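You operate a simulated robot arm through the tools that you are given. There is no shell and no other tool. Be economical: measure what you need, move in short steps, check, and stop when the job is done.

The job below is to be done with a simulated robot arm. You get a single attempt, and the scene is never put back.

## Task
Press a dowel 20 mm deep into the glued yellow block.
Fine: set the depth dial for it; grey slide back out and the block into the wooden tray; no more glue; the white switch and the other blocks end as they began.

Only the result counts: the job must be done as asked and must still hold three seconds after the hand-in. Knocking over, shifting, dropping, spilling or breaking anything else fails it.

## Robot
A 7-joint arm with a two-finger parallel gripper, fixed in place. Base frame: the origin is at the foot of the arm, x ahead of it, y to its left, z up; the work surface is at about z = 0.88. Units: m, rad, N and s.
With the tool pointing down near the work surface it reaches from about 0.24 to 0.68 m from the base axis. Its first joint turns from -1.152 to 1.152 rad. Payload 2.4 kg.
The TCP is the grasp point between the finger pads, 0.03 m short of the fingertips. In the tool frame z runs along the fingers and y along their closing line. Largest opening 0.094 m; finger width 0.028, thickness 0.01; the body of the gripper, 0.05 by 0.096 m, starts 0.055 m behind the TCP.
Orientation is told as [roll, pitch, yaw] about the base's x, y, z axes, in that order, counted from this pose: with the fingers straight down and closing along the base's y, the tool's x points along the base's -x, its y along +y and its z along -z.

## Interface
- The arm moves only by the tool drive_tool. Its argument "targets" is a list of rows, each a list of 7 numbers: the shift along the base's x, y, z in m, then the turn, a rotation vector about the base's x, y, z in rad, then the closure, from 0 (fully open) to 1 (shut). In form: [[x, y, z, wx, wy, wz, grip], ...]. A call has 1 to 8 rows; each row shifts and turns the commanded pose from where the row before left it. Each row takes 0.2 s and may step no farther than 0.05 m and 0.15 rad from the row before; otherwise, or with a gripper value out of range, the whole call is refused. A pose out of reach is approached as far as the arm can. The call stops where the force on the tool passes 90 N (or 10 N more than at its start, if that is more) or the arm is blocked; 0.2 s more then pass. The fingers move at their own pace (about 0.153 m/s each) and stop on an object; they squeeze with about 44 N. The grip force told is the motor's: it shows also when the fingers shut on nothing. Time passes only in rows, and 0.2 s behind the last, so rows that do not move let the fingers close. The reply holds the time, the measured pose of the TCP, the force on the tool along the base axes, the opening and the grip force, in the units named above and with some noise, with the torque about the TCP (base axes, N m) and any sound that the robot's microphone picked up.
- Cameras (640 x 400 px; columns grow to the right, rows downward): "scene" is fixed at [0.053, 0.4879, 1.4505]; the picture's right is [-0.61, -0.80, 0.00], its down [-0.40, 0.31, -0.86] and it looks along [0.69, -0.52, -0.50] (base axes); focal length 285 px, centre (320, 200). "wrist" rides on the gripper at [0.076, 0.014, -0.102] in the tool frame; the picture's right is [-0.18, 0.98, 0.00], its down [-0.75, -0.14, -0.64] and it looks along [-0.63, -0.12, 0.77] (tool axes); focal length 243 px, centre (320, 200). There is no depth. A picture from a camera that has moved, and an enlarged one, comes with that camera's place and axes in the base frame and with its lens.
- capture(camera): a new picture of that camera. No time passes.
- inspect(camera, box): a new picture of the part [left, top, right, bottom] of that camera's present view, enlarged. No time passes.
- close_job(): hands the job in; it is judged then, once.

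Go step by step. Nothing tells you positions but the pictures and the camera data: compare them with the known pose of the tool, close in by small moves and look again before you grip or let go. The budget is 120 turns and 64 pictures, counting those below and the enlarged ones. Unless the task says otherwise, let go and move clear before handing in, and close with one line.

The tools are called after "Request:" by a JSON object that holds its "method" and its "body". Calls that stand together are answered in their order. drive_tool: Moves the arm, as the interface text tells. Its arguments: {"type":"object","properties":{"targets":{"type":"array"}},"required":["targets"]} The other tools are called the same way: capture (camera) takes a picture; inspect (camera, box) takes an enlarged picture of a part of a camera's view; close_job () hands the job in.

At the start:

```text
t: 0.0
tool_pos: [0.3999, 0.0774, 1.3208]
tcp_rot: [-0.001, 0.0, -0.001]
wrist_force: [-0.4, 0.4, 0.1]
moment: [0.01, 0.01, -0.03]
grip_width: 0.0942
grasp_force: 0.1
```

scene: 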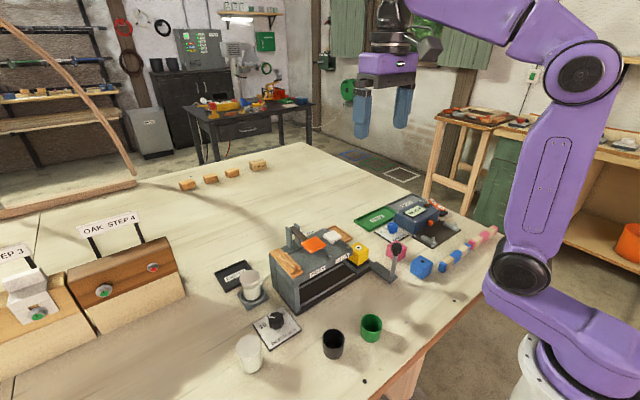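
wrist: 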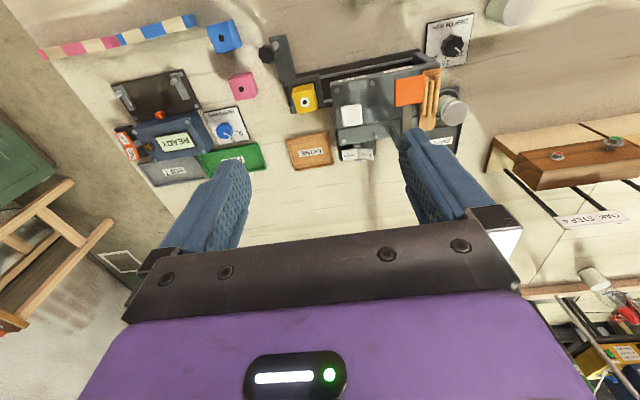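

I see a bench with a press-like machine (grey slide, yellow block, orange and white buttons), dials, trays and cups. I'll enlarge the views to read the labels first.

Request:
{"method": "inspect", "body": {"camera": "scene", "box": [220, 200, 400, 312]}}

Request:
{"method": "inspect", "body": {"camera": "scene", "box": [340, 180, 500, 280]}}

Request:
{"method": "inspect", "body": {"camera": "wrist", "box": [240, 0, 480, 170]}}

Request:
{"method": "inspect", "body": {"camera": "wrist", "box": [90, 20, 290, 190]}}

Request:
{"method": "inspect", "body": {"camera": "scene", "box": [220, 290, 400, 400]}}

```text
3.56 times, centred on (310, 256) of scene
camera zoom: at [0.053, 0.4879, 1.4505], right [-0.61, -0.8, 0.0], down [-0.4, 0.31, -0.86], along [0.69, -0.52, -0.5], focal length 1014 px, centre (356, 1)
```

zoom: 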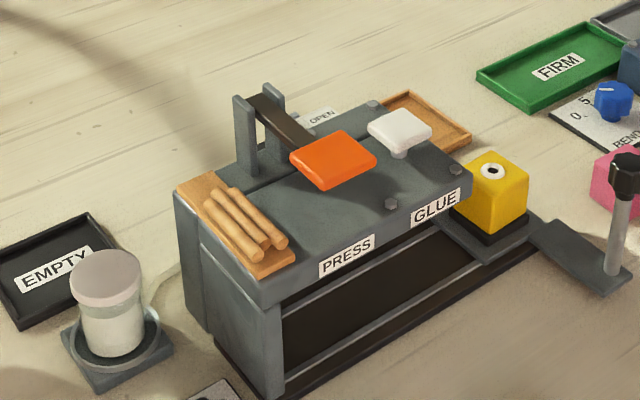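

```text
4.00 times, centred on (420, 230) of scene
camera zoom: at [0.053, 0.4879, 1.4505], right [-0.61, -0.8, 0.0], down [-0.4, 0.31, -0.86], along [0.69, -0.52, -0.5], focal length 1141 px, centre (-80, 80)
```

zoom: 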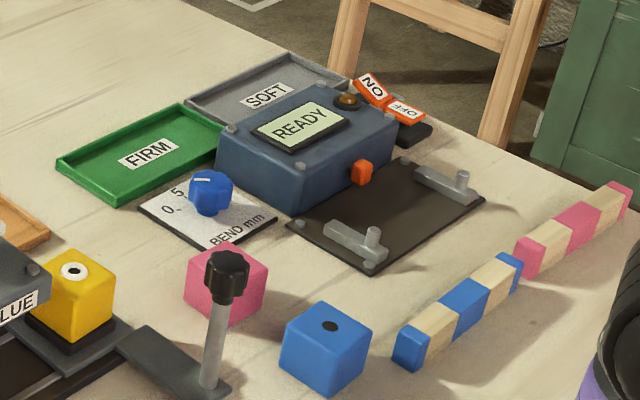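

```text
2.35 times, centred on (360, 85) of wrist
camera zoom: at [0.3235, 0.0937, 1.4217], right [0.18, 0.98, 0.0], down [0.75, -0.14, 0.64], along [0.63, -0.12, -0.77], focal length 571 px, centre (226, 471)
```

zoom: 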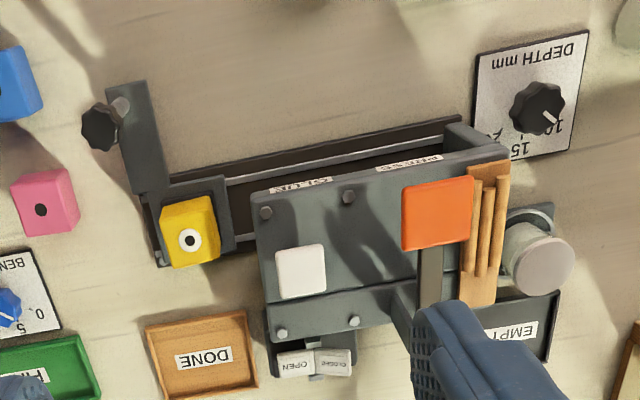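

```text
2.35 times, centred on (190, 105) of wrist
camera zoom: at [0.3235, 0.0937, 1.4217], right [0.18, 0.98, 0.0], down [0.75, -0.14, 0.64], along [0.63, -0.12, -0.77], focal length 571 px, centre (626, 424)
```

zoom: 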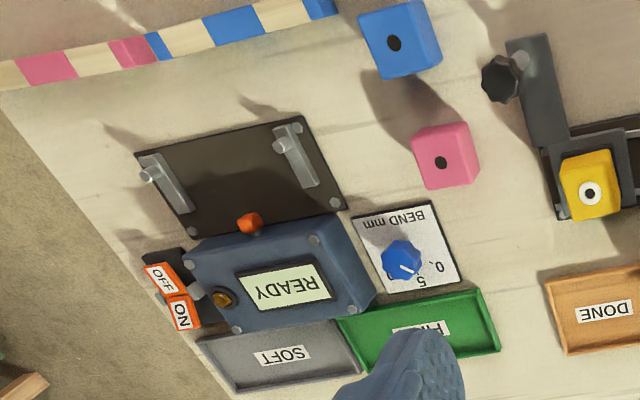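

```text
3.56 times, centred on (310, 345) of scene
camera zoom: at [0.053, 0.4879, 1.4505], right [-0.61, -0.8, 0.0], down [-0.4, 0.31, -0.86], along [0.69, -0.52, -0.5], focal length 1014 px, centre (356, -316)
```

zoom: 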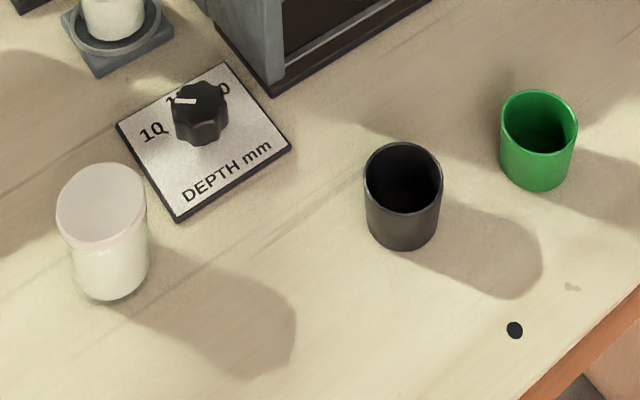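

The yellow block already has glue (white ring) and sits on the pulled-out slide at about (0.466, 0.043). The depth dial is near (0.43, 0.32). I'll move the wrist camera closer to read the dial and the machine.

Request:
{"method": "drive_tool", "body": {"targets": [[-0.0143, 0.0319, -0.0243, 0, 0, 0, 0], [-0.0143, 0.0319, -0.0243, 0, 0, 0, 0], [-0.0143, 0.0319, -0.0243, 0, 0, 0, 0], [-0.0143, 0.0319, -0.0243, 0, 0, 0, 0], [-0.0143, 0.0319, -0.0243, 0, 0, 0, 0], [-0.0143, 0.0319, -0.0243, 0, 0, 0, 0], [-0.0143, 0.0319, -0.0243, 0, 0, 0, 0]]}}

Request:
{"method": "capture", "body": {"camera": "wrist"}}

```text
t: 1.6
tool_pos: [0.2998, 0.3023, 1.1479]
tcp_rot: [0.0, 0.0, -0.002]
wrist_force: [0.1, 0.3, 0.3]
moment: [-0.02, 0.02, 0.01]
grip_width: 0.0943
grasp_force: 0.1
```

```text
56 pictures are left
camera wrist: at [0.2238, 0.3184, 1.2493], right [0.19, 0.98, 0.0], down [0.75, -0.14, 0.64], along [0.63, -0.12, -0.77], focal length 243 px, centre (320, 200)
```

wrist: 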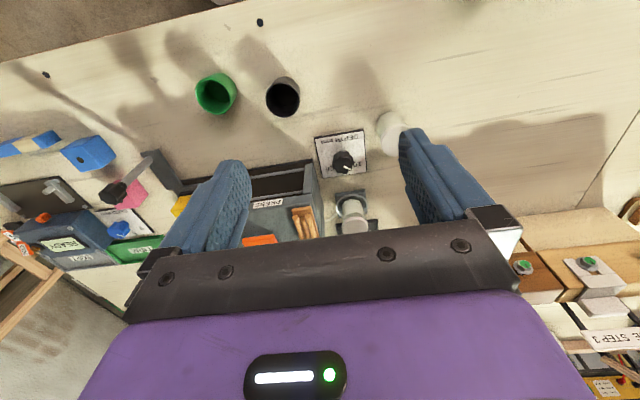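

The dial is in view; I'll enlarge it and the machine.

Request:
{"method": "inspect", "body": {"camera": "wrist", "box": [300, 120, 380, 180]}}

Request:
{"method": "inspect", "body": {"camera": "scene", "box": [245, 300, 309, 350]}}

Request:
{"method": "inspect", "body": {"camera": "scene", "box": [280, 215, 360, 265]}}

```text
6.67 times, centred on (340, 150) of wrist
camera zoom: at [0.2238, 0.3184, 1.2493], right [0.19, 0.98, 0.0], down [0.75, -0.14, 0.64], along [0.63, -0.12, -0.77], focal length 1618 px, centre (187, 533)
```

zoom: 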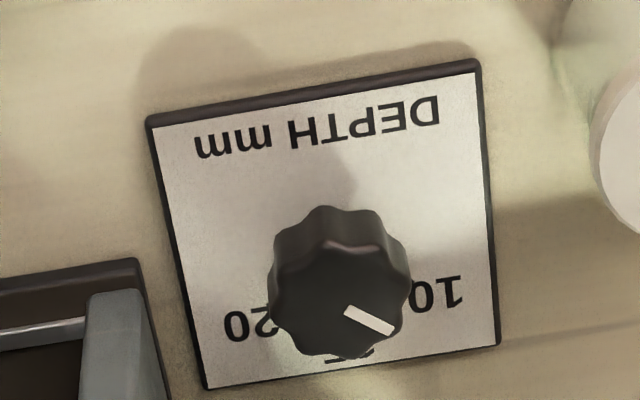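

```text
8.00 times, centred on (277, 325) of scene
camera zoom: at [0.053, 0.4879, 1.4505], right [-0.61, -0.8, 0.0], down [-0.4, 0.31, -0.86], along [0.69, -0.52, -0.5], focal length 2281 px, centre (664, -800)
```

zoom: 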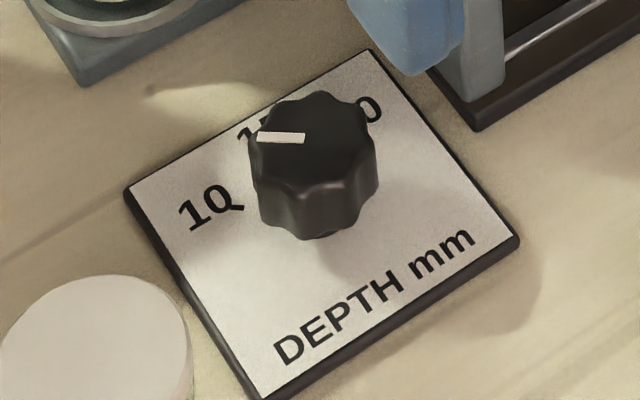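

```text
8.00 times, centred on (320, 240) of scene
camera zoom: at [0.053, 0.4879, 1.4505], right [-0.61, -0.8, 0.0], down [-0.4, 0.31, -0.86], along [0.69, -0.52, -0.5], focal length 2281 px, centre (320, -120)
```

zoom: 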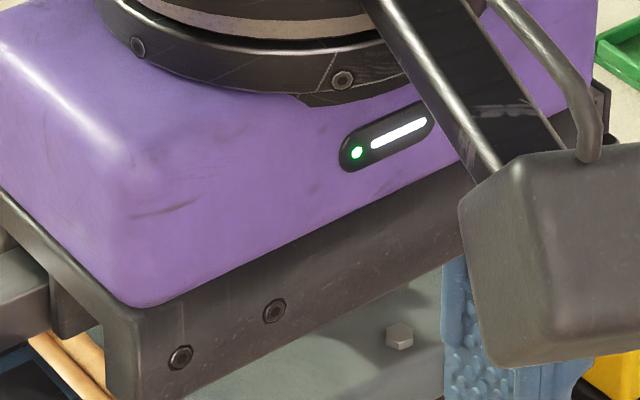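

Dial pointer is around 10, and it must turn roughly 100° clockwise to 20. I'll move closer to measure clearances to the machine's end and the jars.

Request:
{"method": "drive_tool", "body": {"targets": [[0.02, 0.004, -0.03, 0, 0, 0, 0.4], [0.02, 0.004, -0.03, 0, 0, 0, 0.4], [0.02, 0.004, -0.03, 0, 0, 0, 0.4], [0, 0, 0, 0, 0, 0, 0.4]]}}

Request:
{"method": "capture", "body": {"camera": "wrist"}}

Request:
{"method": "capture", "body": {"camera": "scene"}}

```text
t: 2.6
tool_pos: [0.3587, 0.315, 1.058]
tcp_rot: [0.001, -0.001, -0.002]
wrist_force: [0.0, 0.2, 0.1]
moment: [0.02, 0.01, 0.03]
grip_width: 0.0564
grasp_force: 0.1
```

```text
52 pictures are left
camera wrist: at [0.2835, 0.3304, 1.1609], right [0.18, 0.98, 0.0], down [0.75, -0.14, 0.64], along [0.63, -0.12, -0.77], focal length 243 px, centre (320, 200)
```

wrist: 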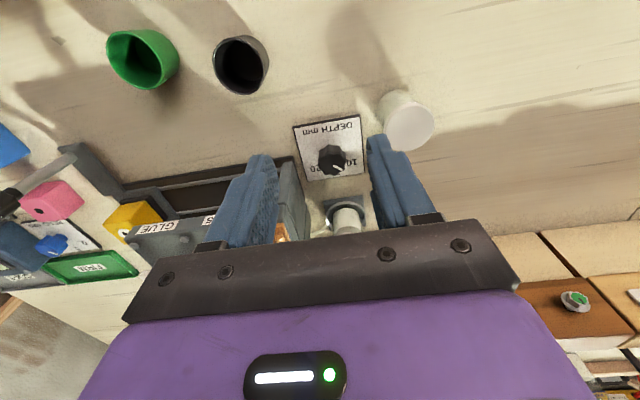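

```text
51 pictures are left
```

scene: 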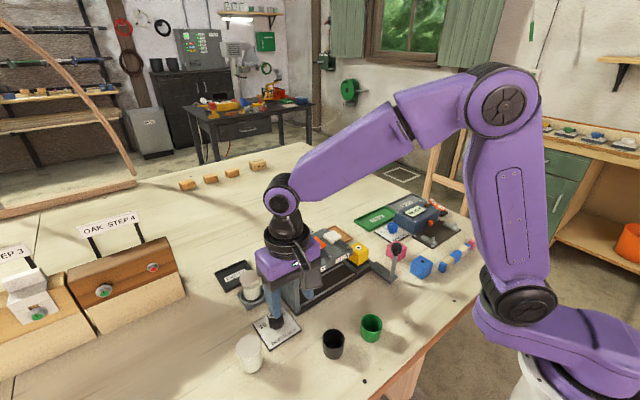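

Knob is at about (0.43, 0.318). I'll go above it and yaw the tool, then look again.

Request:
{"method": "drive_tool", "body": {"targets": [[0.035, 0.0015, -0.02, 0, 0, 0.14, 0.4], [0.036, 0.0015, -0.02, 0, 0, 0.14, 0.4], [0, 0, 0, 0, 0, 0.14, 0.4], [0, 0, 0, 0, 0, 0.14, 0.4], [0, 0, 0, 0, 0, 0.14, 0.4], [0, 0, 0, 0, 0, 0.14, 0.4], [0, 0, 0, 0, 0, 0.06, 0.4]]}}

Request:
{"method": "capture", "body": {"camera": "wrist"}}

```text
t: 4.2
tool_pos: [0.4304, 0.3155, 1.0195]
tcp_rot: [0.0, 0.002, 0.901]
wrist_force: [0.6, 0.5, 0.2]
moment: [0.01, -0.02, 0.0]
grip_width: 0.0564
grasp_force: 0.0
```

```text
50 pictures are left
camera wrist: at [0.3724, 0.2671, 1.1213], right [-0.66, 0.75, 0.0], down [0.58, 0.5, 0.64], along [0.48, 0.42, -0.77], focal length 243 px, centre (320, 200)
```

wrist: 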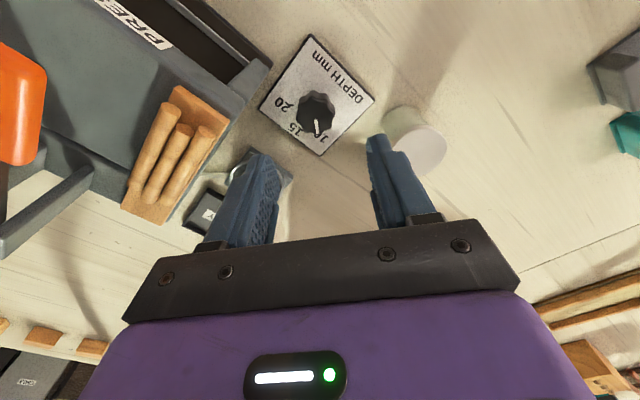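

Request:
{"method": "inspect", "body": {"camera": "wrist", "box": [256, 30, 384, 110]}}

Request:
{"method": "inspect", "body": {"camera": "wrist", "box": [256, 80, 384, 160]}}

```text
5.00 times, centred on (320, 70) of wrist
camera zoom: at [0.3724, 0.2671, 1.1213], right [-0.66, 0.75, 0.0], down [0.58, 0.5, 0.64], along [0.48, 0.42, -0.77], focal length 1213 px, centre (320, 850)
```

zoom: 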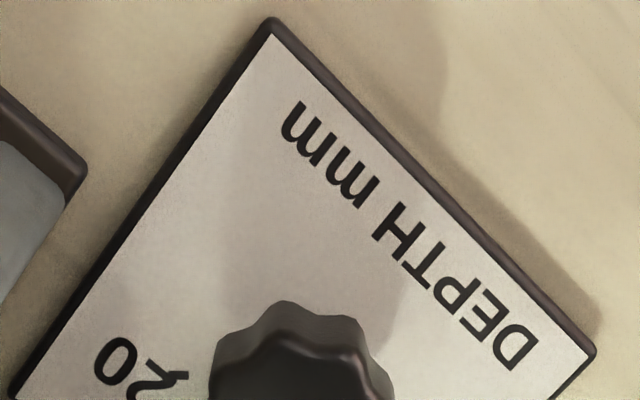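

```text
5.00 times, centred on (320, 120) of wrist
camera zoom: at [0.3724, 0.2671, 1.1213], right [-0.66, 0.75, 0.0], down [0.58, 0.5, 0.64], along [0.48, 0.42, -0.77], focal length 1213 px, centre (320, 600)
```

zoom: 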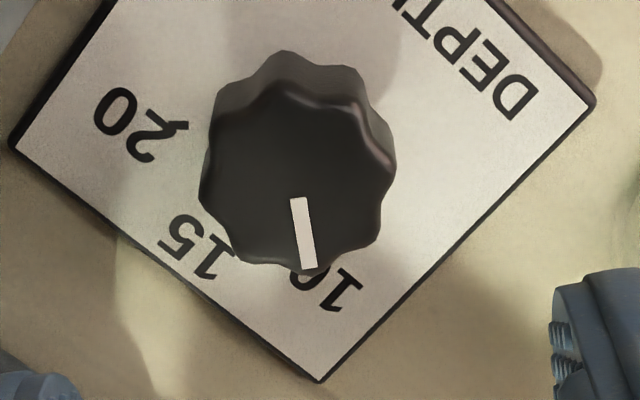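

The labels sit at ±45° about the knob centre (0.430, 0.317), and the pointer is near 10, so the turn needed is about 90° clockwise. I'll yaw further so the gripper body keeps away from the machine, then lower onto the knob.

Request:
{"method": "drive_tool", "body": {"targets": [[0, 0.0015, -0.01, 0, 0, 0.14, 0.4], [0, 0, 0, 0, 0, 0.14, 0.4], [0, 0, 0, 0, 0, 0.14, 0.4], [0, 0, 0, 0, 0, 0.14, 0.4], [0, 0, 0, 0, 0, 0.14, 0.4], [0, 0, 0, 0, 0, 0.14, 0.4], [0, 0, 0, 0, 0, 0.14, 0.4], [0, 0, 0, 0, 0, 0.12, 0.4]]}}

Request:
{"method": "capture", "body": {"camera": "wrist"}}

```text
t: 6.0
tool_pos: [0.4304, 0.3186, 1.0098]
tcp_rot: [-0.001, 0.0, 2.003]
wrist_force: [0.0, -0.7, 0.3]
moment: [-0.03, 0.02, -0.01]
grip_width: 0.0562
grasp_force: 0.0
```

```text
47 pictures are left
camera wrist: at [0.4495, 0.2444, 1.1114], right [-0.97, -0.24, 0.0], down [-0.19, 0.74, 0.64], along [-0.16, 0.62, -0.77], focal length 243 px, centre (320, 200)
```

wrist: 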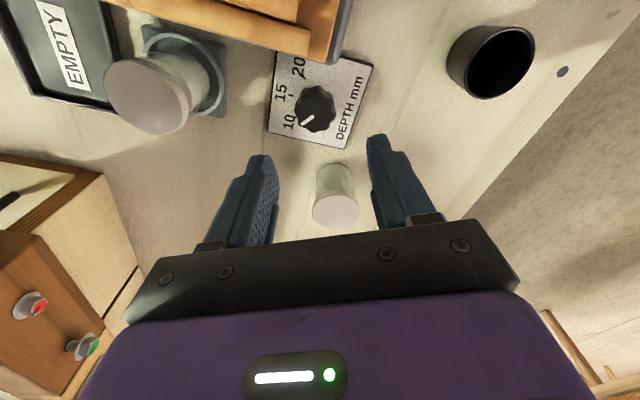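

Combining the three views puts the knob top lower, at z≈0.90–0.905, with its centre near (0.436, 0.317). I'll lower partway and look again.

Request:
{"method": "drive_tool", "body": {"targets": [[0.003, -0.001, -0.03, 0, 0, 0, 0.4], [0.002, 0, -0.025, 0, 0, 0, 0.4]]}}

Request:
{"method": "inspect", "body": {"camera": "wrist", "box": [220, 60, 420, 185]}}

```text
t: 6.6
tool_pos: [0.4343, 0.3166, 0.9541]
tcp_rot: [0.001, 0.0, 2.0]
wrist_force: [-0.2, 0.2, 0.3]
moment: [0.02, 0.0, 0.03]
grip_width: 0.0564
grasp_force: 0.0
```

```text
3.20 times, centred on (320, 122) of wrist
camera zoom: at [0.453, 0.242, 1.0563], right [-0.97, -0.24, 0.0], down [-0.19, 0.74, 0.64], along [-0.15, 0.62, -0.77], focal length 776 px, centre (320, 448)
```

zoom: 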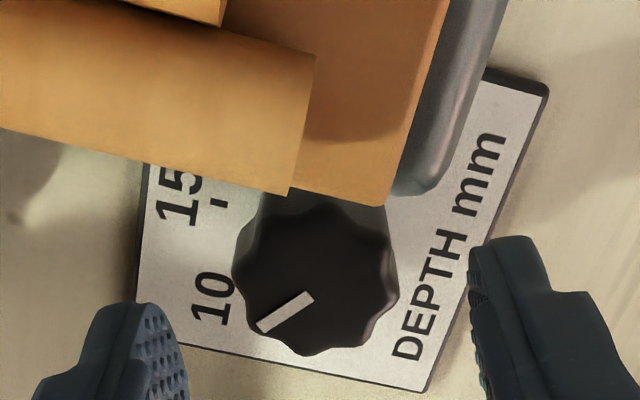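

The knob lies centred between the fingers at about (0.4355, 0.319). I'll lower onto it and close.

Request:
{"method": "drive_tool", "body": {"targets": [[0.001, 0.002, -0.02, 0, 0, 0, 0.4], [0, 0, -0.011, 0, 0, 0, 0.4], [0, 0, 0, 0, 0, 0, 1], [0, 0, 0, 0, 0, 0, 1]]}}

```text
t: 7.6
tool_pos: [0.4334, 0.3193, 0.9236]
tcp_rot: [0.003, 0.001, 2.008]
wrist_force: [-17.9, 13.9, 43.5]
moment: [-5.56, 1.31, 1.71]
grip_width: 0.0324
grasp_force: 44.6
```

There is a force of 43 N with a large moment, so something behind the gripper (probably the camera mount) is touching the machine. I'll release and lift at once.

Request:
{"method": "drive_tool", "body": {"targets": [[0, 0, 0.002, 0, 0, 0, 0.4], [0, 0, 0.02, 0, 0, 0, 0.4], [0, 0, 0.03, 0, 0, 0, 0.4]]}}

Request:
{"method": "inspect", "body": {"camera": "wrist", "box": [220, 40, 420, 165]}}

Request:
{"method": "inspect", "body": {"camera": "scene", "box": [220, 200, 400, 312]}}

```text
t: 8.4
tool_pos: [0.4375, 0.3169, 0.9733]
tcp_rot: [0.001, 0.002, 1.996]
wrist_force: [-1.0, -0.1, 0.6]
moment: [0.0, 0.02, -0.02]
grip_width: 0.0562
grasp_force: 0.0
```

```text
3.20 times, centred on (320, 102) of wrist
camera zoom: at [0.4555, 0.2423, 1.0758], right [-0.97, -0.24, 0.0], down [-0.18, 0.75, 0.64], along [-0.15, 0.62, -0.77], focal length 776 px, centre (320, 512)
```

zoom: 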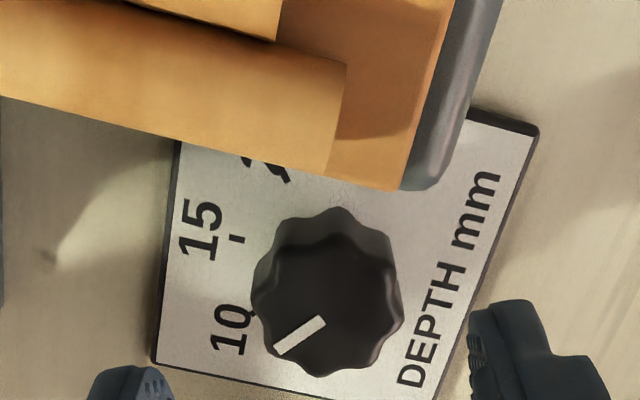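

```text
3.56 times, centred on (310, 256) of scene
camera zoom: at [0.053, 0.4879, 1.4505], right [-0.61, -0.8, 0.0], down [-0.4, 0.31, -0.86], along [0.69, -0.52, -0.5], focal length 1014 px, centre (356, 1)
```

zoom: 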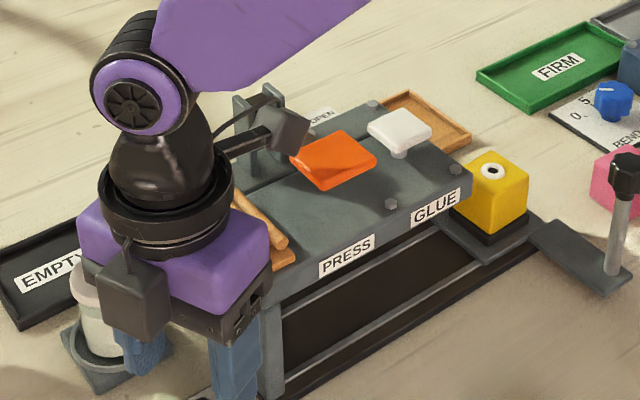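

The camera box, which rides on the tool's +x side, hit the dowel rack (top z≈1.00, end face y≈0.263, front edge x≈0.438). Working between yaw 1.25 and 0.75 keeps the camera in front of the machine, so I'll turn the knob in several short bites there.

Request:
{"method": "drive_tool", "body": {"targets": [[0, 0.001, 0.01, 0, 0, -0.15, 0.4], [0, 0.001, 0, 0, 0, -0.15, 0.4], [-0.001, 0, 0, 0, 0, -0.15, 0.4], [0, 0, 0, 0, 0, -0.15, 0.4], [0, 0, 0, 0, 0, -0.148, 0.4]]}}

Request:
{"method": "capture", "body": {"camera": "wrist"}}

Request:
{"method": "inspect", "body": {"camera": "scene", "box": [220, 200, 400, 312]}}

```text
t: 9.6
tool_pos: [0.436, 0.3204, 0.9855]
tcp_rot: [0.001, 0.001, 1.25]
wrist_force: [-0.5, 0.4, 0.3]
moment: [0.0, -0.01, -0.02]
grip_width: 0.0566
grasp_force: 0.0
```

```text
43 pictures are left
camera wrist: at [0.399, 0.2549, 1.0873], right [-0.87, 0.49, 0.0], down [0.37, 0.67, 0.64], along [0.31, 0.56, -0.77], focal length 243 px, centre (320, 200)
```

wrist: 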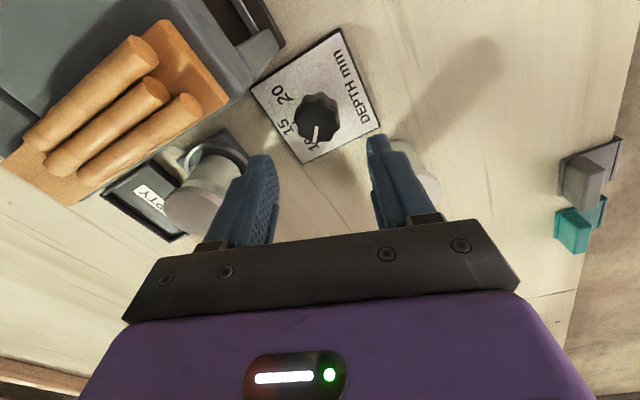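

```text
3.56 times, centred on (310, 256) of scene
camera zoom: at [0.053, 0.4879, 1.4505], right [-0.61, -0.8, 0.0], down [-0.4, 0.31, -0.86], along [0.69, -0.52, -0.5], focal length 1014 px, centre (356, 1)
```

zoom: 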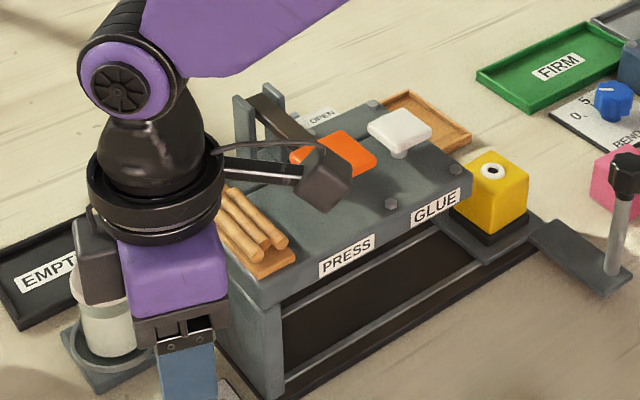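

Dowels undisturbed. Descending on the knob at yaw 1.25 in the clear position.

Request:
{"method": "drive_tool", "body": {"targets": [[0, -0.002, -0.04, 0, 0, 0, 0.4], [0, 0, -0.021, 0, 0, 0, 0.4], [0, 0, 0, 0, 0, 0, 0.4]]}}

```text
t: 10.4
tool_pos: [0.4356, 0.322, 0.924]
tcp_rot: [0.001, -0.001, 1.251]
wrist_force: [-0.1, -0.2, -0.8]
moment: [0.03, -0.01, -0.02]
grip_width: 0.0562
grasp_force: 0.1
```

No contact. Closing and turning the first bite.

Request:
{"method": "drive_tool", "body": {"targets": [[0, 0, 0, 0, 0, 0, 1], [0, 0, 0, 0, 0, 0, 1], [0, 0, 0, 0, 0, -0.125, 1], [0, 0, 0, 0, 0, -0.125, 1], [0, 0, 0, 0, 0, -0.125, 1], [0, 0, 0, 0, 0, -0.125, 1]]}}

```text
t: 11.8
tool_pos: [0.4392, 0.3196, 0.9245]
tcp_rot: [0.0, -0.008, 0.747]
wrist_force: [28.9, 5.6, -18.5]
moment: [0.19, -0.44, 0.07]
grip_width: 0.0325
grasp_force: 44.8
```

Request:
{"method": "drive_tool", "body": {"targets": [[0, 0, 0, 0, 0, 0, 0.4], [0, 0, 0, 0, 0, 0, 0.4], [0.001, 0, 0, 0, 0, 0.125, 0.4], [0.001, 0, 0, 0, 0, 0.125, 0.4], [0, 0, 0, 0, 0, 0.125, 0.4], [0, 0, 0, 0, 0, 0.125, 0.4]]}}

Request:
{"method": "inspect", "body": {"camera": "wrist", "box": [240, 80, 400, 180]}}

```text
t: 13.2
tool_pos: [0.4378, 0.3193, 0.9239]
tcp_rot: [0.001, 0.001, 1.252]
wrist_force: [0.2, 0.4, 0.3]
moment: [-0.01, 0.0, -0.01]
grip_width: 0.0567
grasp_force: 0.0
```

```text
4.00 times, centred on (320, 130) of wrist
camera zoom: at [0.4008, 0.2517, 1.0267], right [-0.88, 0.48, 0.0], down [0.37, 0.67, 0.64], along [0.31, 0.56, -0.77], focal length 970 px, centre (320, 480)
```

zoom: 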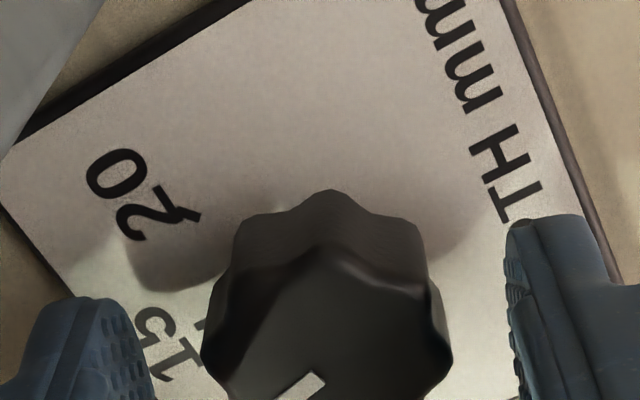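

The knob turned. Repeating the bite.

Request:
{"method": "drive_tool", "body": {"targets": [[0, 0, 0, 0, 0, 0, 1], [0, 0, 0, 0, 0, 0, 1], [0, 0, 0, 0, 0, -0.125, 1], [0, 0, 0, 0, 0, -0.125, 1], [0, 0, 0, 0, 0, -0.125, 1], [0, 0, 0, 0, 0, -0.125, 1], [0, 0, 0, 0, 0, 0, 0.4], [0, 0, 0, 0, 0, 0, 0.4]]}}

Request:
{"method": "drive_tool", "body": {"targets": [[0, 0, 0, 0, 0, 0.125, 0.4], [0, 0, 0, 0, 0, 0.125, 0.4], [0, 0, 0, 0, 0, 0.125, 0.4], [0, 0, 0, 0, 0, 0.125, 0.4]]}}

Request:
{"method": "inspect", "body": {"camera": "wrist", "box": [240, 90, 400, 190]}}

```text
t: 15.0
tool_pos: [0.4385, 0.318, 0.9243]
tcp_rot: [0.0, 0.001, 0.752]
wrist_force: [0.0, -0.8, -0.7]
moment: [-0.03, -0.02, -0.02]
grip_width: 0.0565
grasp_force: 0.0
```

```text
t: 16.0
tool_pos: [0.438, 0.3188, 0.9259]
tcp_rot: [0.0, 0.0, 1.254]
wrist_force: [-0.6, -1.0, -0.2]
moment: [-0.02, -0.01, 0.04]
grip_width: 0.056
grasp_force: 0.1
```

```text
4.00 times, centred on (320, 140) of wrist
camera zoom: at [0.4005, 0.2523, 1.0269], right [-0.88, 0.48, 0.0], down [0.37, 0.67, 0.64], along [0.31, 0.56, -0.77], focal length 970 px, centre (320, 440)
```

zoom: 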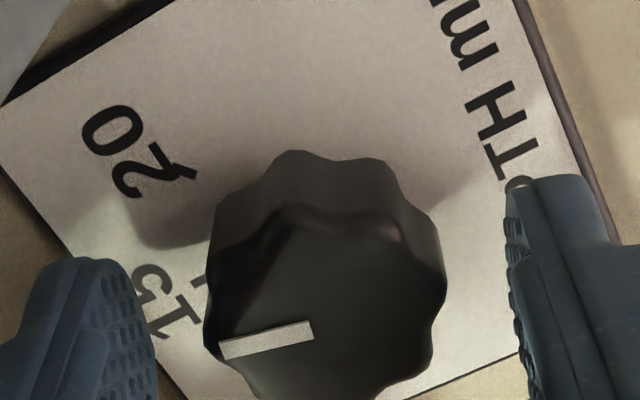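

Pointer is around 16–17 now; one more bite of 0.5 rad, then I'll check.

Request:
{"method": "drive_tool", "body": {"targets": [[0, 0, 0, 0, 0, 0, 1], [0, 0, 0, 0, 0, 0, 1], [0, 0, 0, 0, 0, -0.125, 1], [0, 0, 0, 0, 0, -0.125, 1], [0, 0, 0, 0, 0, -0.125, 1], [0, 0, 0, 0, 0, -0.125, 1], [0, 0, 0, 0, 0, 0, 0.4], [0, 0, 0, 0, 0, 0, 0.4]]}}

Request:
{"method": "drive_tool", "body": {"targets": [[0, 0, 0.03, 0, 0, 0, 0.4], [0, 0, 0.04, 0, 0, 0, 0.4], [-0.02, 0, 0.03, 0, 0, 0, 0.4]]}}

Request:
{"method": "inspect", "body": {"camera": "wrist", "box": [256, 60, 384, 140]}}

```text
t: 17.8
tool_pos: [0.4383, 0.3178, 0.9255]
tcp_rot: [0.001, -0.002, 0.751]
wrist_force: [-0.1, -0.7, 0.2]
moment: [0.0, -0.01, 0.02]
grip_width: 0.0564
grasp_force: 0.1
```

```text
t: 18.6
tool_pos: [0.4171, 0.3138, 1.026]
tcp_rot: [-0.001, 0.0, 0.751]
wrist_force: [1.3, 0.5, 1.0]
moment: [0.01, -0.04, 0.02]
grip_width: 0.0565
grasp_force: 0.0
```

```text
5.00 times, centred on (320, 100) of wrist
camera zoom: at [0.3517, 0.2747, 1.1286], right [-0.54, 0.84, 0.0], down [0.65, 0.41, 0.64], along [0.54, 0.34, -0.77], focal length 1213 px, centre (320, 700)
```

zoom: 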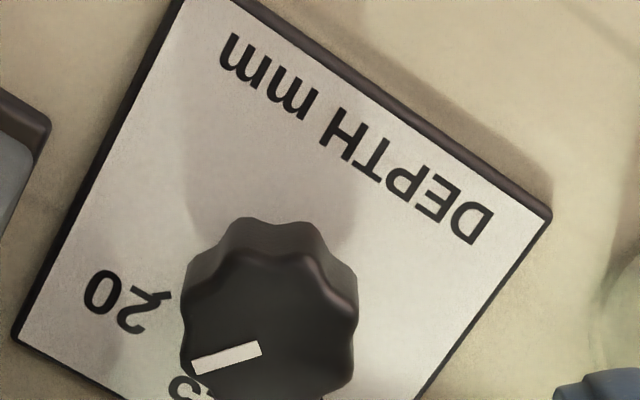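

Request:
{"method": "inspect", "body": {"camera": "wrist", "box": [272, 98, 336, 138]}}

Request:
{"method": "inspect", "body": {"camera": "wrist", "box": [240, 50, 400, 150]}}

```text
10.00 times, centred on (304, 118) of wrist
camera zoom: at [0.3517, 0.2747, 1.1286], right [-0.54, 0.84, 0.0], down [0.65, 0.41, 0.64], along [0.54, 0.34, -0.77], focal length 2426 px, centre (480, 1020)
```

zoom: 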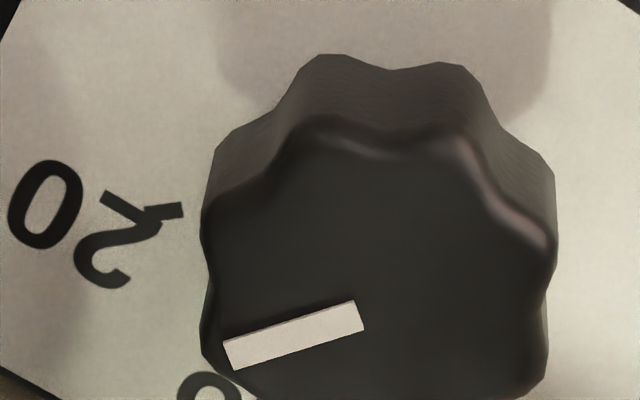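

```text
4.00 times, centred on (320, 100) of wrist
camera zoom: at [0.3517, 0.2747, 1.1286], right [-0.54, 0.84, 0.0], down [0.65, 0.41, 0.64], along [0.54, 0.34, -0.77], focal length 970 px, centre (320, 600)
```

zoom: 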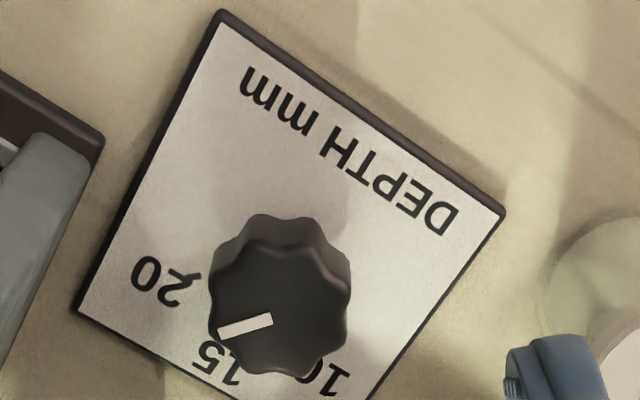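

The pointer reads about 19 (10° short of the "20" tick, and the ticks are at about ±50°). I'll go back down and add a small turn of about 0.16 rad.

Request:
{"method": "drive_tool", "body": {"targets": [[0.02, 0, -0.03, 0, 0, 0.13, 0.4], [0, 0, -0.04, 0, 0, 0.13, 0.4], [0, 0, -0.03, 0, 0, 0.04, 0.4], [0, 0, 0, 0, 0, 0, 1], [0, 0, 0, 0, 0, 0, 1], [0, 0, 0, 0, 0, -0.08, 1], [0, 0, 0, 0, 0, -0.08, 1], [0, 0, 0, 0, 0, 0, 1]]}}

Request:
{"method": "drive_tool", "body": {"targets": [[0, 0, 0, 0, 0, 0, 0.4], [0, 0, 0, 0, 0, 0, 0.4], [0, 0, 0.03, 0, 0, 0, 0.4], [0, 0, 0.04, 0, 0, 0, 0.4], [-0.02, 0, 0.03, 0, 0, 0, 0.4]]}}

Request:
{"method": "inspect", "body": {"camera": "wrist", "box": [272, 88, 336, 128]}}

```text
t: 20.4
tool_pos: [0.4381, 0.3175, 0.9241]
tcp_rot: [0.001, 0.0, 0.89]
wrist_force: [-10.6, -4.6, 13.1]
moment: [-0.11, 0.6, -0.03]
grip_width: 0.0324
grasp_force: 45.0
```

```text
t: 21.6
tool_pos: [0.4189, 0.3187, 1.0253]
tcp_rot: [-0.001, -0.001, 0.891]
wrist_force: [0.2, -0.7, -0.3]
moment: [-0.01, 0.0, 0.02]
grip_width: 0.0565
grasp_force: 0.1
```

```text
10.00 times, centred on (304, 108) of wrist
camera zoom: at [0.3599, 0.27, 1.1262], right [-0.65, 0.76, 0.0], down [0.58, 0.5, 0.64], along [0.49, 0.42, -0.77], focal length 2426 px, centre (480, 1120)
```

zoom: 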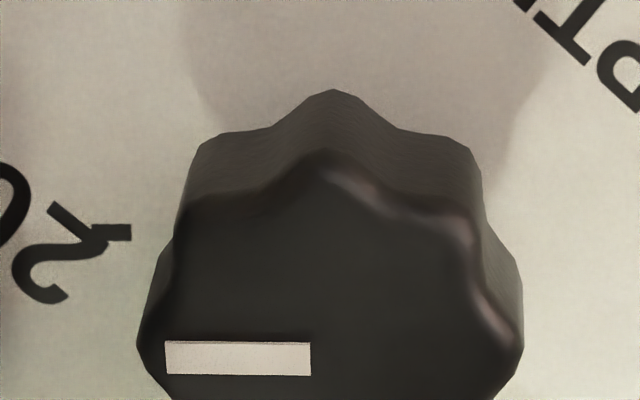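

The pointer now lines up with the 20 tick. Next I'll rise, bring yaw back to 0 and study the slide, press and white switch from above.

Request:
{"method": "drive_tool", "body": {"targets": [[0, 0, 0.04, 0, 0, 0, 0], [0, 0, 0.04, 0, 0, -0.14, 0], [0, -0.02, 0.04, 0, 0, -0.15, 0], [0, -0.03, 0.035, 0, 0, -0.15, 0], [0, -0.04, 0.02, 0, 0, -0.15, 0], [0, -0.04, 0, 0, 0, -0.15, 0], [0, -0.04, 0, 0, 0, -0.15, 0]]}}

Request:
{"method": "capture", "body": {"camera": "wrist"}}

Request:
{"method": "inspect", "body": {"camera": "wrist", "box": [240, 60, 400, 160]}}

```text
t: 23.2
tool_pos: [0.4158, 0.147, 1.1975]
tcp_rot: [-0.001, 0.0, 0.002]
wrist_force: [0.1, -0.3, 0.7]
moment: [-0.05, -0.01, 0.01]
grip_width: 0.0943
grasp_force: 0.0
```

```text
35 pictures are left
camera wrist: at [0.3404, 0.1645, 1.2995], right [0.18, 0.98, 0.0], down [0.75, -0.14, 0.64], along [0.63, -0.12, -0.77], focal length 243 px, centre (320, 200)
```

wrist: 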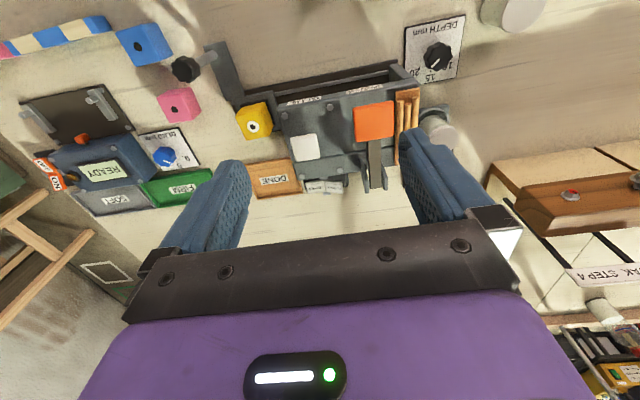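

```text
4.00 times, centred on (320, 110) of wrist
camera zoom: at [0.3404, 0.1645, 1.2995], right [0.18, 0.98, 0.0], down [0.75, -0.14, 0.64], along [0.63, -0.12, -0.77], focal length 970 px, centre (320, 560)
```

zoom: 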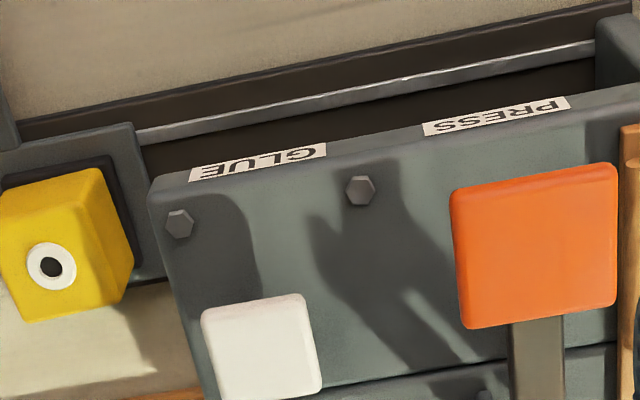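

I need to see the OPEN/CLOSE switch well; I'll move forward a bit.

Request:
{"method": "drive_tool", "body": {"targets": [[0.04, -0.01, -0.02, 0, 0, 0, 0], [0.04, -0.01, -0.02, 0, 0, 0, 0], [0.03, 0, -0.01, 0, 0, 0, 0]]}}

Request:
{"method": "inspect", "body": {"camera": "wrist", "box": [250, 85, 410, 185]}}

```text
t: 24.0
tool_pos: [0.5253, 0.1286, 1.1509]
tcp_rot: [-0.001, 0.0, 0.001]
wrist_force: [0.0, 0.4, -0.1]
moment: [-0.01, 0.03, 0.0]
grip_width: 0.0942
grasp_force: 0.1
```

```text
4.00 times, centred on (330, 135) of wrist
camera zoom: at [0.449, 0.145, 1.2522], right [0.18, 0.98, 0.0], down [0.75, -0.14, 0.64], along [0.63, -0.12, -0.77], focal length 970 px, centre (280, 460)
```

zoom: 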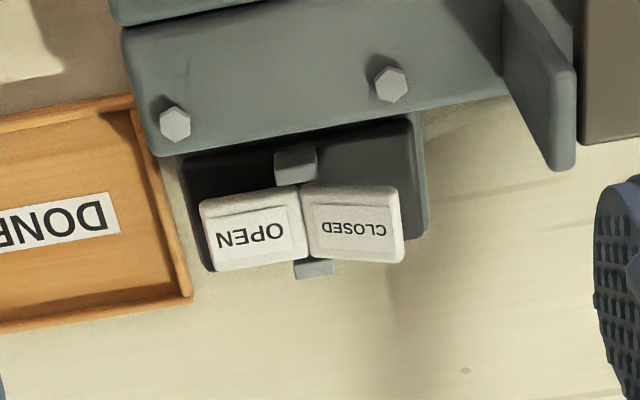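

The rocker's OPEN side appears pressed. The slide's handle knob triangulates to (0.373, 0.011, 1.006), the rails run along y, and PRESS station is at y≈0.20 (GLUE y≈0.127), about 0.16 m of travel from the block. Next I'll hover above the handle knob.

Request:
{"method": "drive_tool", "body": {"targets": [[-0.038, -0.0235, -0.01, 0, 0, 0, 0], [-0.038, -0.0235, -0.01, 0, 0, 0, 0], [-0.038, -0.0235, -0.015, 0, 0, 0, 0], [-0.038, -0.0235, -0.015, 0, 0, 0, 0.2], [0, -0.0235, -0.01, 0, 0, 0, 0.4]]}}

Request:
{"method": "capture", "body": {"camera": "wrist"}}

```text
t: 25.2
tool_pos: [0.3763, 0.0107, 1.0873]
tcp_rot: [0.0, 0.0, 0.001]
wrist_force: [-0.4, -0.6, 0.4]
moment: [-0.01, 0.0, 0.01]
grip_width: 0.0561
grasp_force: 0.0
```

```text
32 pictures are left
camera wrist: at [0.2997, 0.0258, 1.1896], right [0.18, 0.98, 0.0], down [0.75, -0.14, 0.64], along [0.63, -0.12, -0.77], focal length 243 px, centre (320, 200)
```

wrist: 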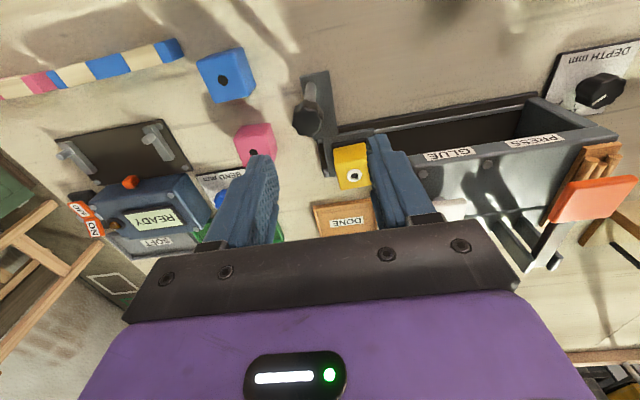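

Request:
{"method": "drive_tool", "body": {"targets": [[-0.004, -0.006, -0.03, 0, 0, 0, 0.4], [0, 0, -0.025, 0, 0, 0, 0.4]]}}

Request:
{"method": "inspect", "body": {"camera": "wrist", "box": [200, 60, 440, 210]}}

```text
t: 25.8
tool_pos: [0.372, 0.0049, 1.0346]
tcp_rot: [0.0, 0.0, 0.002]
wrist_force: [0.2, -0.3, -0.5]
moment: [-0.02, 0.01, -0.01]
grip_width: 0.0565
grasp_force: 0.1
```

```text
2.67 times, centred on (320, 135) of wrist
camera zoom: at [0.2959, 0.0212, 1.1368], right [0.18, 0.98, 0.0], down [0.75, -0.14, 0.64], along [0.63, -0.12, -0.77], focal length 647 px, centre (320, 373)
```

zoom: 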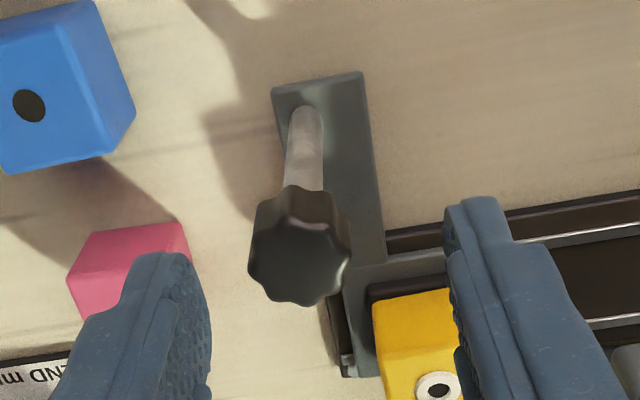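

Request:
{"method": "drive_tool", "body": {"targets": [[0, -0.003, -0.025, 0, 0, 0, 0.4], [0, 0, -0.02, 0, 0, 0, 0.4], [0, 0, 0, 0, 0, 0, 0.8], [0, 0, 0, 0, 0, 0, 0.8]]}}

Request:
{"method": "inspect", "body": {"camera": "wrist", "box": [200, 60, 440, 210]}}

```text
t: 26.8
tool_pos: [0.3722, 0.004, 0.9903]
tcp_rot: [-0.001, 0.0, 0.002]
wrist_force: [-1.0, -1.2, 3.4]
moment: [0.03, -0.24, -0.17]
grip_width: 0.0247
grasp_force: 45.1
```

```text
2.67 times, centred on (320, 135) of wrist
camera zoom: at [0.2954, 0.0183, 1.0921], right [0.18, 0.98, 0.0], down [0.75, -0.14, 0.64], along [0.63, -0.12, -0.77], focal length 647 px, centre (320, 373)
```

zoom: 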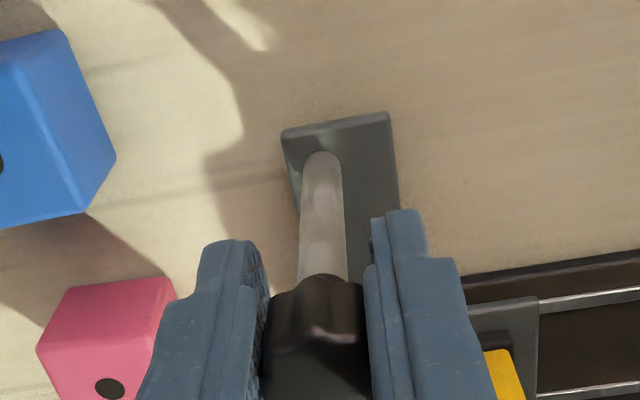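

The handle knob is gripped. Pushing the slide in (+y) gently and watching forces.

Request:
{"method": "drive_tool", "body": {"targets": [[0, 0.01, 0, 0, 0, 0, 0.8], [0, 0.02, 0, 0, 0, 0, 0.8], [0, 0.025, 0, 0, 0, 0, 0.8], [0, 0.025, 0, 0, 0, 0, 0.8]]}}

```text
t: 27.8
tool_pos: [0.3718, 0.085, 0.9884]
tcp_rot: [-0.001, -0.001, 0.004]
wrist_force: [-0.1, -0.3, 5.5]
moment: [0.1, -1.3, 0.1]
grip_width: 0.0246
grasp_force: 44.4
```

Request:
{"method": "drive_tool", "body": {"targets": [[0, 0.02, 0, 0, 0, 0, 0.8], [0, 0.02, 0, 0, 0, 0, 0.8], [0, 0.015, 0, 0, 0, 0, 0.8], [0, 0.01, 0, 0, 0, 0, 0.8]]}}

Request:
{"method": "capture", "body": {"camera": "wrist"}}

Request:
{"method": "inspect", "body": {"camera": "scene", "box": [220, 200, 400, 312]}}

```text
t: 28.8
tool_pos: [0.3714, 0.1471, 0.9885]
tcp_rot: [-0.001, -0.002, 0.001]
wrist_force: [13.0, -0.2, -14.6]
moment: [-0.02, 0.85, -0.05]
grip_width: 0.0247
grasp_force: 44.7
```

```text
29 pictures are left
camera wrist: at [0.2958, 0.1627, 1.0907], right [0.18, 0.98, 0.0], down [0.75, -0.14, 0.64], along [0.63, -0.12, -0.77], focal length 243 px, centre (320, 200)
```

wrist: 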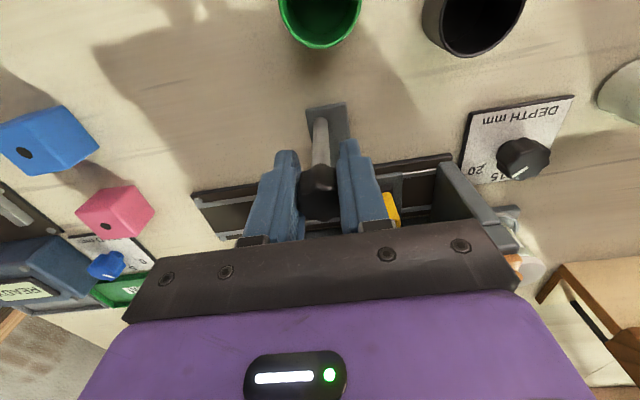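

```text
3.56 times, centred on (310, 256) of scene
camera zoom: at [0.0536, 0.488, 1.4504], right [-0.61, -0.8, 0.0], down [-0.4, 0.31, -0.86], along [0.69, -0.52, -0.5], focal length 1014 px, centre (356, 1)
```

zoom: 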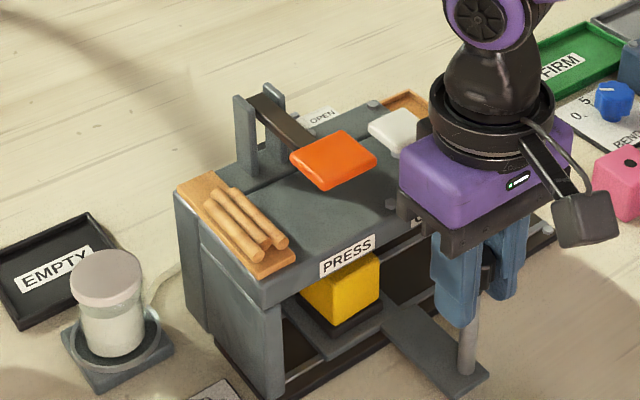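

The block is nearly under PRESS. I'll push on to the end stop with small steps.

Request:
{"method": "drive_tool", "body": {"targets": [[0, 0.006, 0, 0, 0, 0, 0.8], [0, 0.006, 0, 0, 0, 0, 0.8], [0, 0.005, 0, 0, 0, 0, 0.8]]}}

```text
t: 29.6
tool_pos: [0.372, 0.1644, 0.9886]
tcp_rot: [-0.001, 0.0, 0.002]
wrist_force: [19.8, -0.8, -39.2]
moment: [0.01, 0.28, 0.01]
grip_width: 0.025
grasp_force: 44.9
```

Request:
{"method": "drive_tool", "body": {"targets": [[0.0005, 0.004, -0.001, 0, 0, 0, 0.8], [0, 0.004, 0, 0, 0, 0, 0.8]]}}

Request:
{"method": "inspect", "body": {"camera": "scene", "box": [250, 240, 370, 315]}}

```text
t: 30.2
tool_pos: [0.3724, 0.1645, 0.989]
tcp_rot: [-0.006, 0.004, -0.003]
wrist_force: [6.3, -47.2, 4.4]
moment: [-0.1, -0.43, -0.07]
grip_width: 0.0246
grasp_force: 44.8
```

```text
5.33 times, centred on (310, 278) of scene
camera zoom: at [0.0531, 0.4864, 1.451], right [-0.61, -0.8, 0.0], down [-0.4, 0.31, -0.86], along [0.69, -0.52, -0.51], focal length 1521 px, centre (373, -213)
```

zoom: 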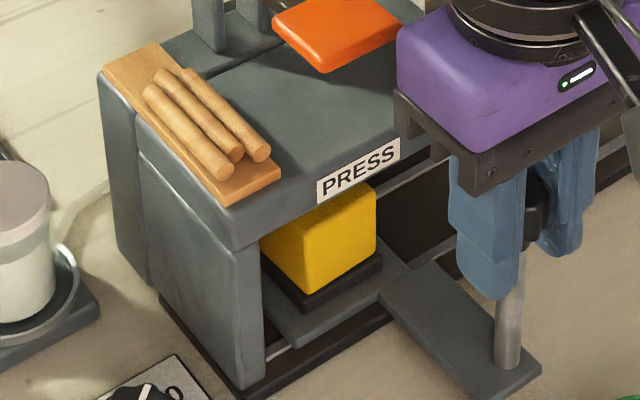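

The end stop is reached (Fy −47 N, handle at y 0.1645), with the block under PRESS. I'll relax, release the knob, rise and look at the press lever and switch linkage.

Request:
{"method": "drive_tool", "body": {"targets": [[0, -0.007, 0, 0, 0, 0, 0.8], [0, 0, 0, 0, 0, 0, 0.4], [0, 0, 0, 0, 0, 0, 0.4], [0, 0, 0.03, 0, 0, 0, 0.4], [-0.02, 0, 0.04, 0, 0, 0, 0.4], [-0.03, 0, 0.03, 0, 0, 0, 0.4], [-0.02, 0.02, 0.01, 0, 0, 0, 0.4]]}}

Request:
{"method": "capture", "body": {"camera": "wrist"}}

Request:
{"method": "inspect", "body": {"camera": "scene", "box": [230, 210, 390, 310]}}

```text
t: 31.8
tool_pos: [0.3017, 0.1839, 1.0985]
tcp_rot: [-0.002, 0.0, 0.003]
wrist_force: [-0.2, 0.1, 0.1]
moment: [0.0, -0.02, -0.03]
grip_width: 0.0564
grasp_force: 0.1
```

```text
26 pictures are left
camera wrist: at [0.2257, 0.1993, 1.201], right [0.18, 0.98, 0.0], down [0.75, -0.14, 0.64], along [0.63, -0.12, -0.77], focal length 243 px, centre (320, 200)
```

wrist: 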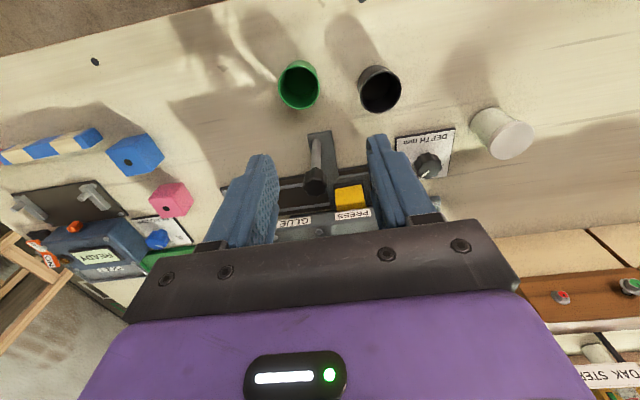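

```text
4.00 times, centred on (310, 260) of scene
camera zoom: at [0.053, 0.4879, 1.4505], right [-0.61, -0.8, 0.0], down [-0.4, 0.31, -0.86], along [0.69, -0.52, -0.5], focal length 1141 px, centre (360, -40)
```

zoom: 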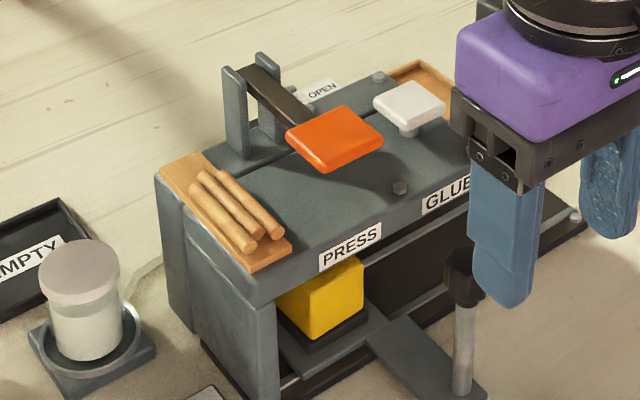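

The block sits under PRESS and the switch sits with the hose at the rear of the glue station, so I leave it alone. Now I'll shut the fingers and hover over the orange plate (0.444, 0.203, ~1.06).

Request:
{"method": "drive_tool", "body": {"targets": [[0, 0, 0.04, 0, 0, 0, 1], [0.045, 0.006, 0.005, 0, 0, 0, 1], [0.045, 0.006, 0, 0, 0, 0, 1], [0.045, 0.006, 0, 0, 0, 0, 1], [0.006, 0, -0.015, 0, 0, 0, 1]]}}

Request:
{"method": "capture", "body": {"camera": "wrist"}}

Request:
{"method": "inspect", "body": {"camera": "scene", "box": [230, 200, 390, 300]}}

```text
t: 33.0
tool_pos: [0.4441, 0.2037, 1.1319]
tcp_rot: [-0.001, 0.001, 0.003]
wrist_force: [-0.2, -0.5, -0.3]
moment: [-0.01, -0.02, 0.03]
grip_width: 0.0001
grasp_force: 32.5
```

```text
24 pictures are left
camera wrist: at [0.3673, 0.2184, 1.2336], right [0.18, 0.98, 0.0], down [0.75, -0.14, 0.64], along [0.63, -0.12, -0.77], focal length 243 px, centre (320, 200)
```

wrist: 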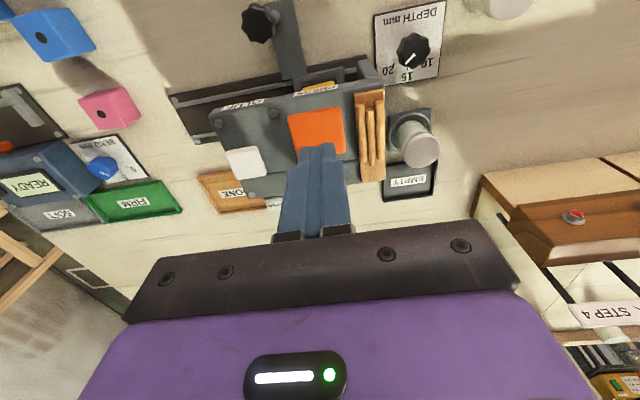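

```text
4.00 times, centred on (310, 250) of scene
camera zoom: at [0.053, 0.4879, 1.4505], right [-0.61, -0.8, 0.0], down [-0.4, 0.31, -0.86], along [0.69, -0.52, -0.5], focal length 1141 px, centre (360, 0)
```

zoom: 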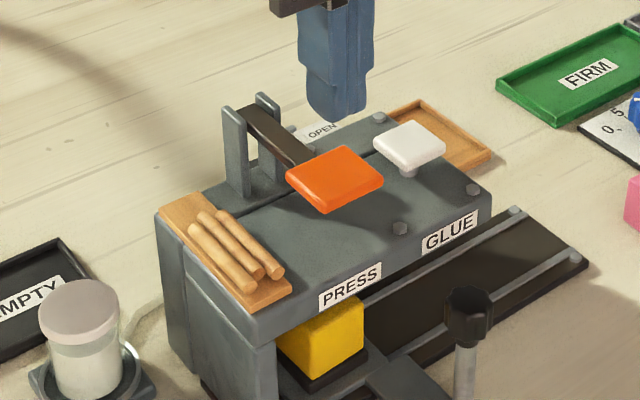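

Well aligned. Pressing down in small steps.

Request:
{"method": "drive_tool", "body": {"targets": [[0, -0.001, -0.02, 0, 0, 0, 1], [0, 0, -0.015, 0, 0, 0, 1], [0, 0, -0.01, 0, 0, 0, 1], [0, 0, -0.01, 0, 0, 0, 1], [0, 0, -0.01, 0, 0, 0, 1]]}}

```text
t: 34.2
tool_pos: [0.442, 0.2018, 1.0645]
tcp_rot: [0.0, 0.0, 0.002]
wrist_force: [0.4, -0.6, 2.9]
moment: [-0.09, -0.06, -0.02]
grip_width: 0.0002
grasp_force: 33.3
```

Request:
{"method": "drive_tool", "body": {"targets": [[0, 0, -0.006, 0, 0, 0, 1], [0, 0, -0.006, 0, 0, 0, 1], [0, 0, -0.005, 0, 0, 0, 1]]}}

```text
t: 35.0
tool_pos: [0.4409, 0.2033, 1.0508]
tcp_rot: [0.002, -0.004, 0.004]
wrist_force: [-11.9, -1.3, 41.3]
moment: [-0.08, -0.23, 0.09]
grip_width: 0.0
grasp_force: 33.3
```

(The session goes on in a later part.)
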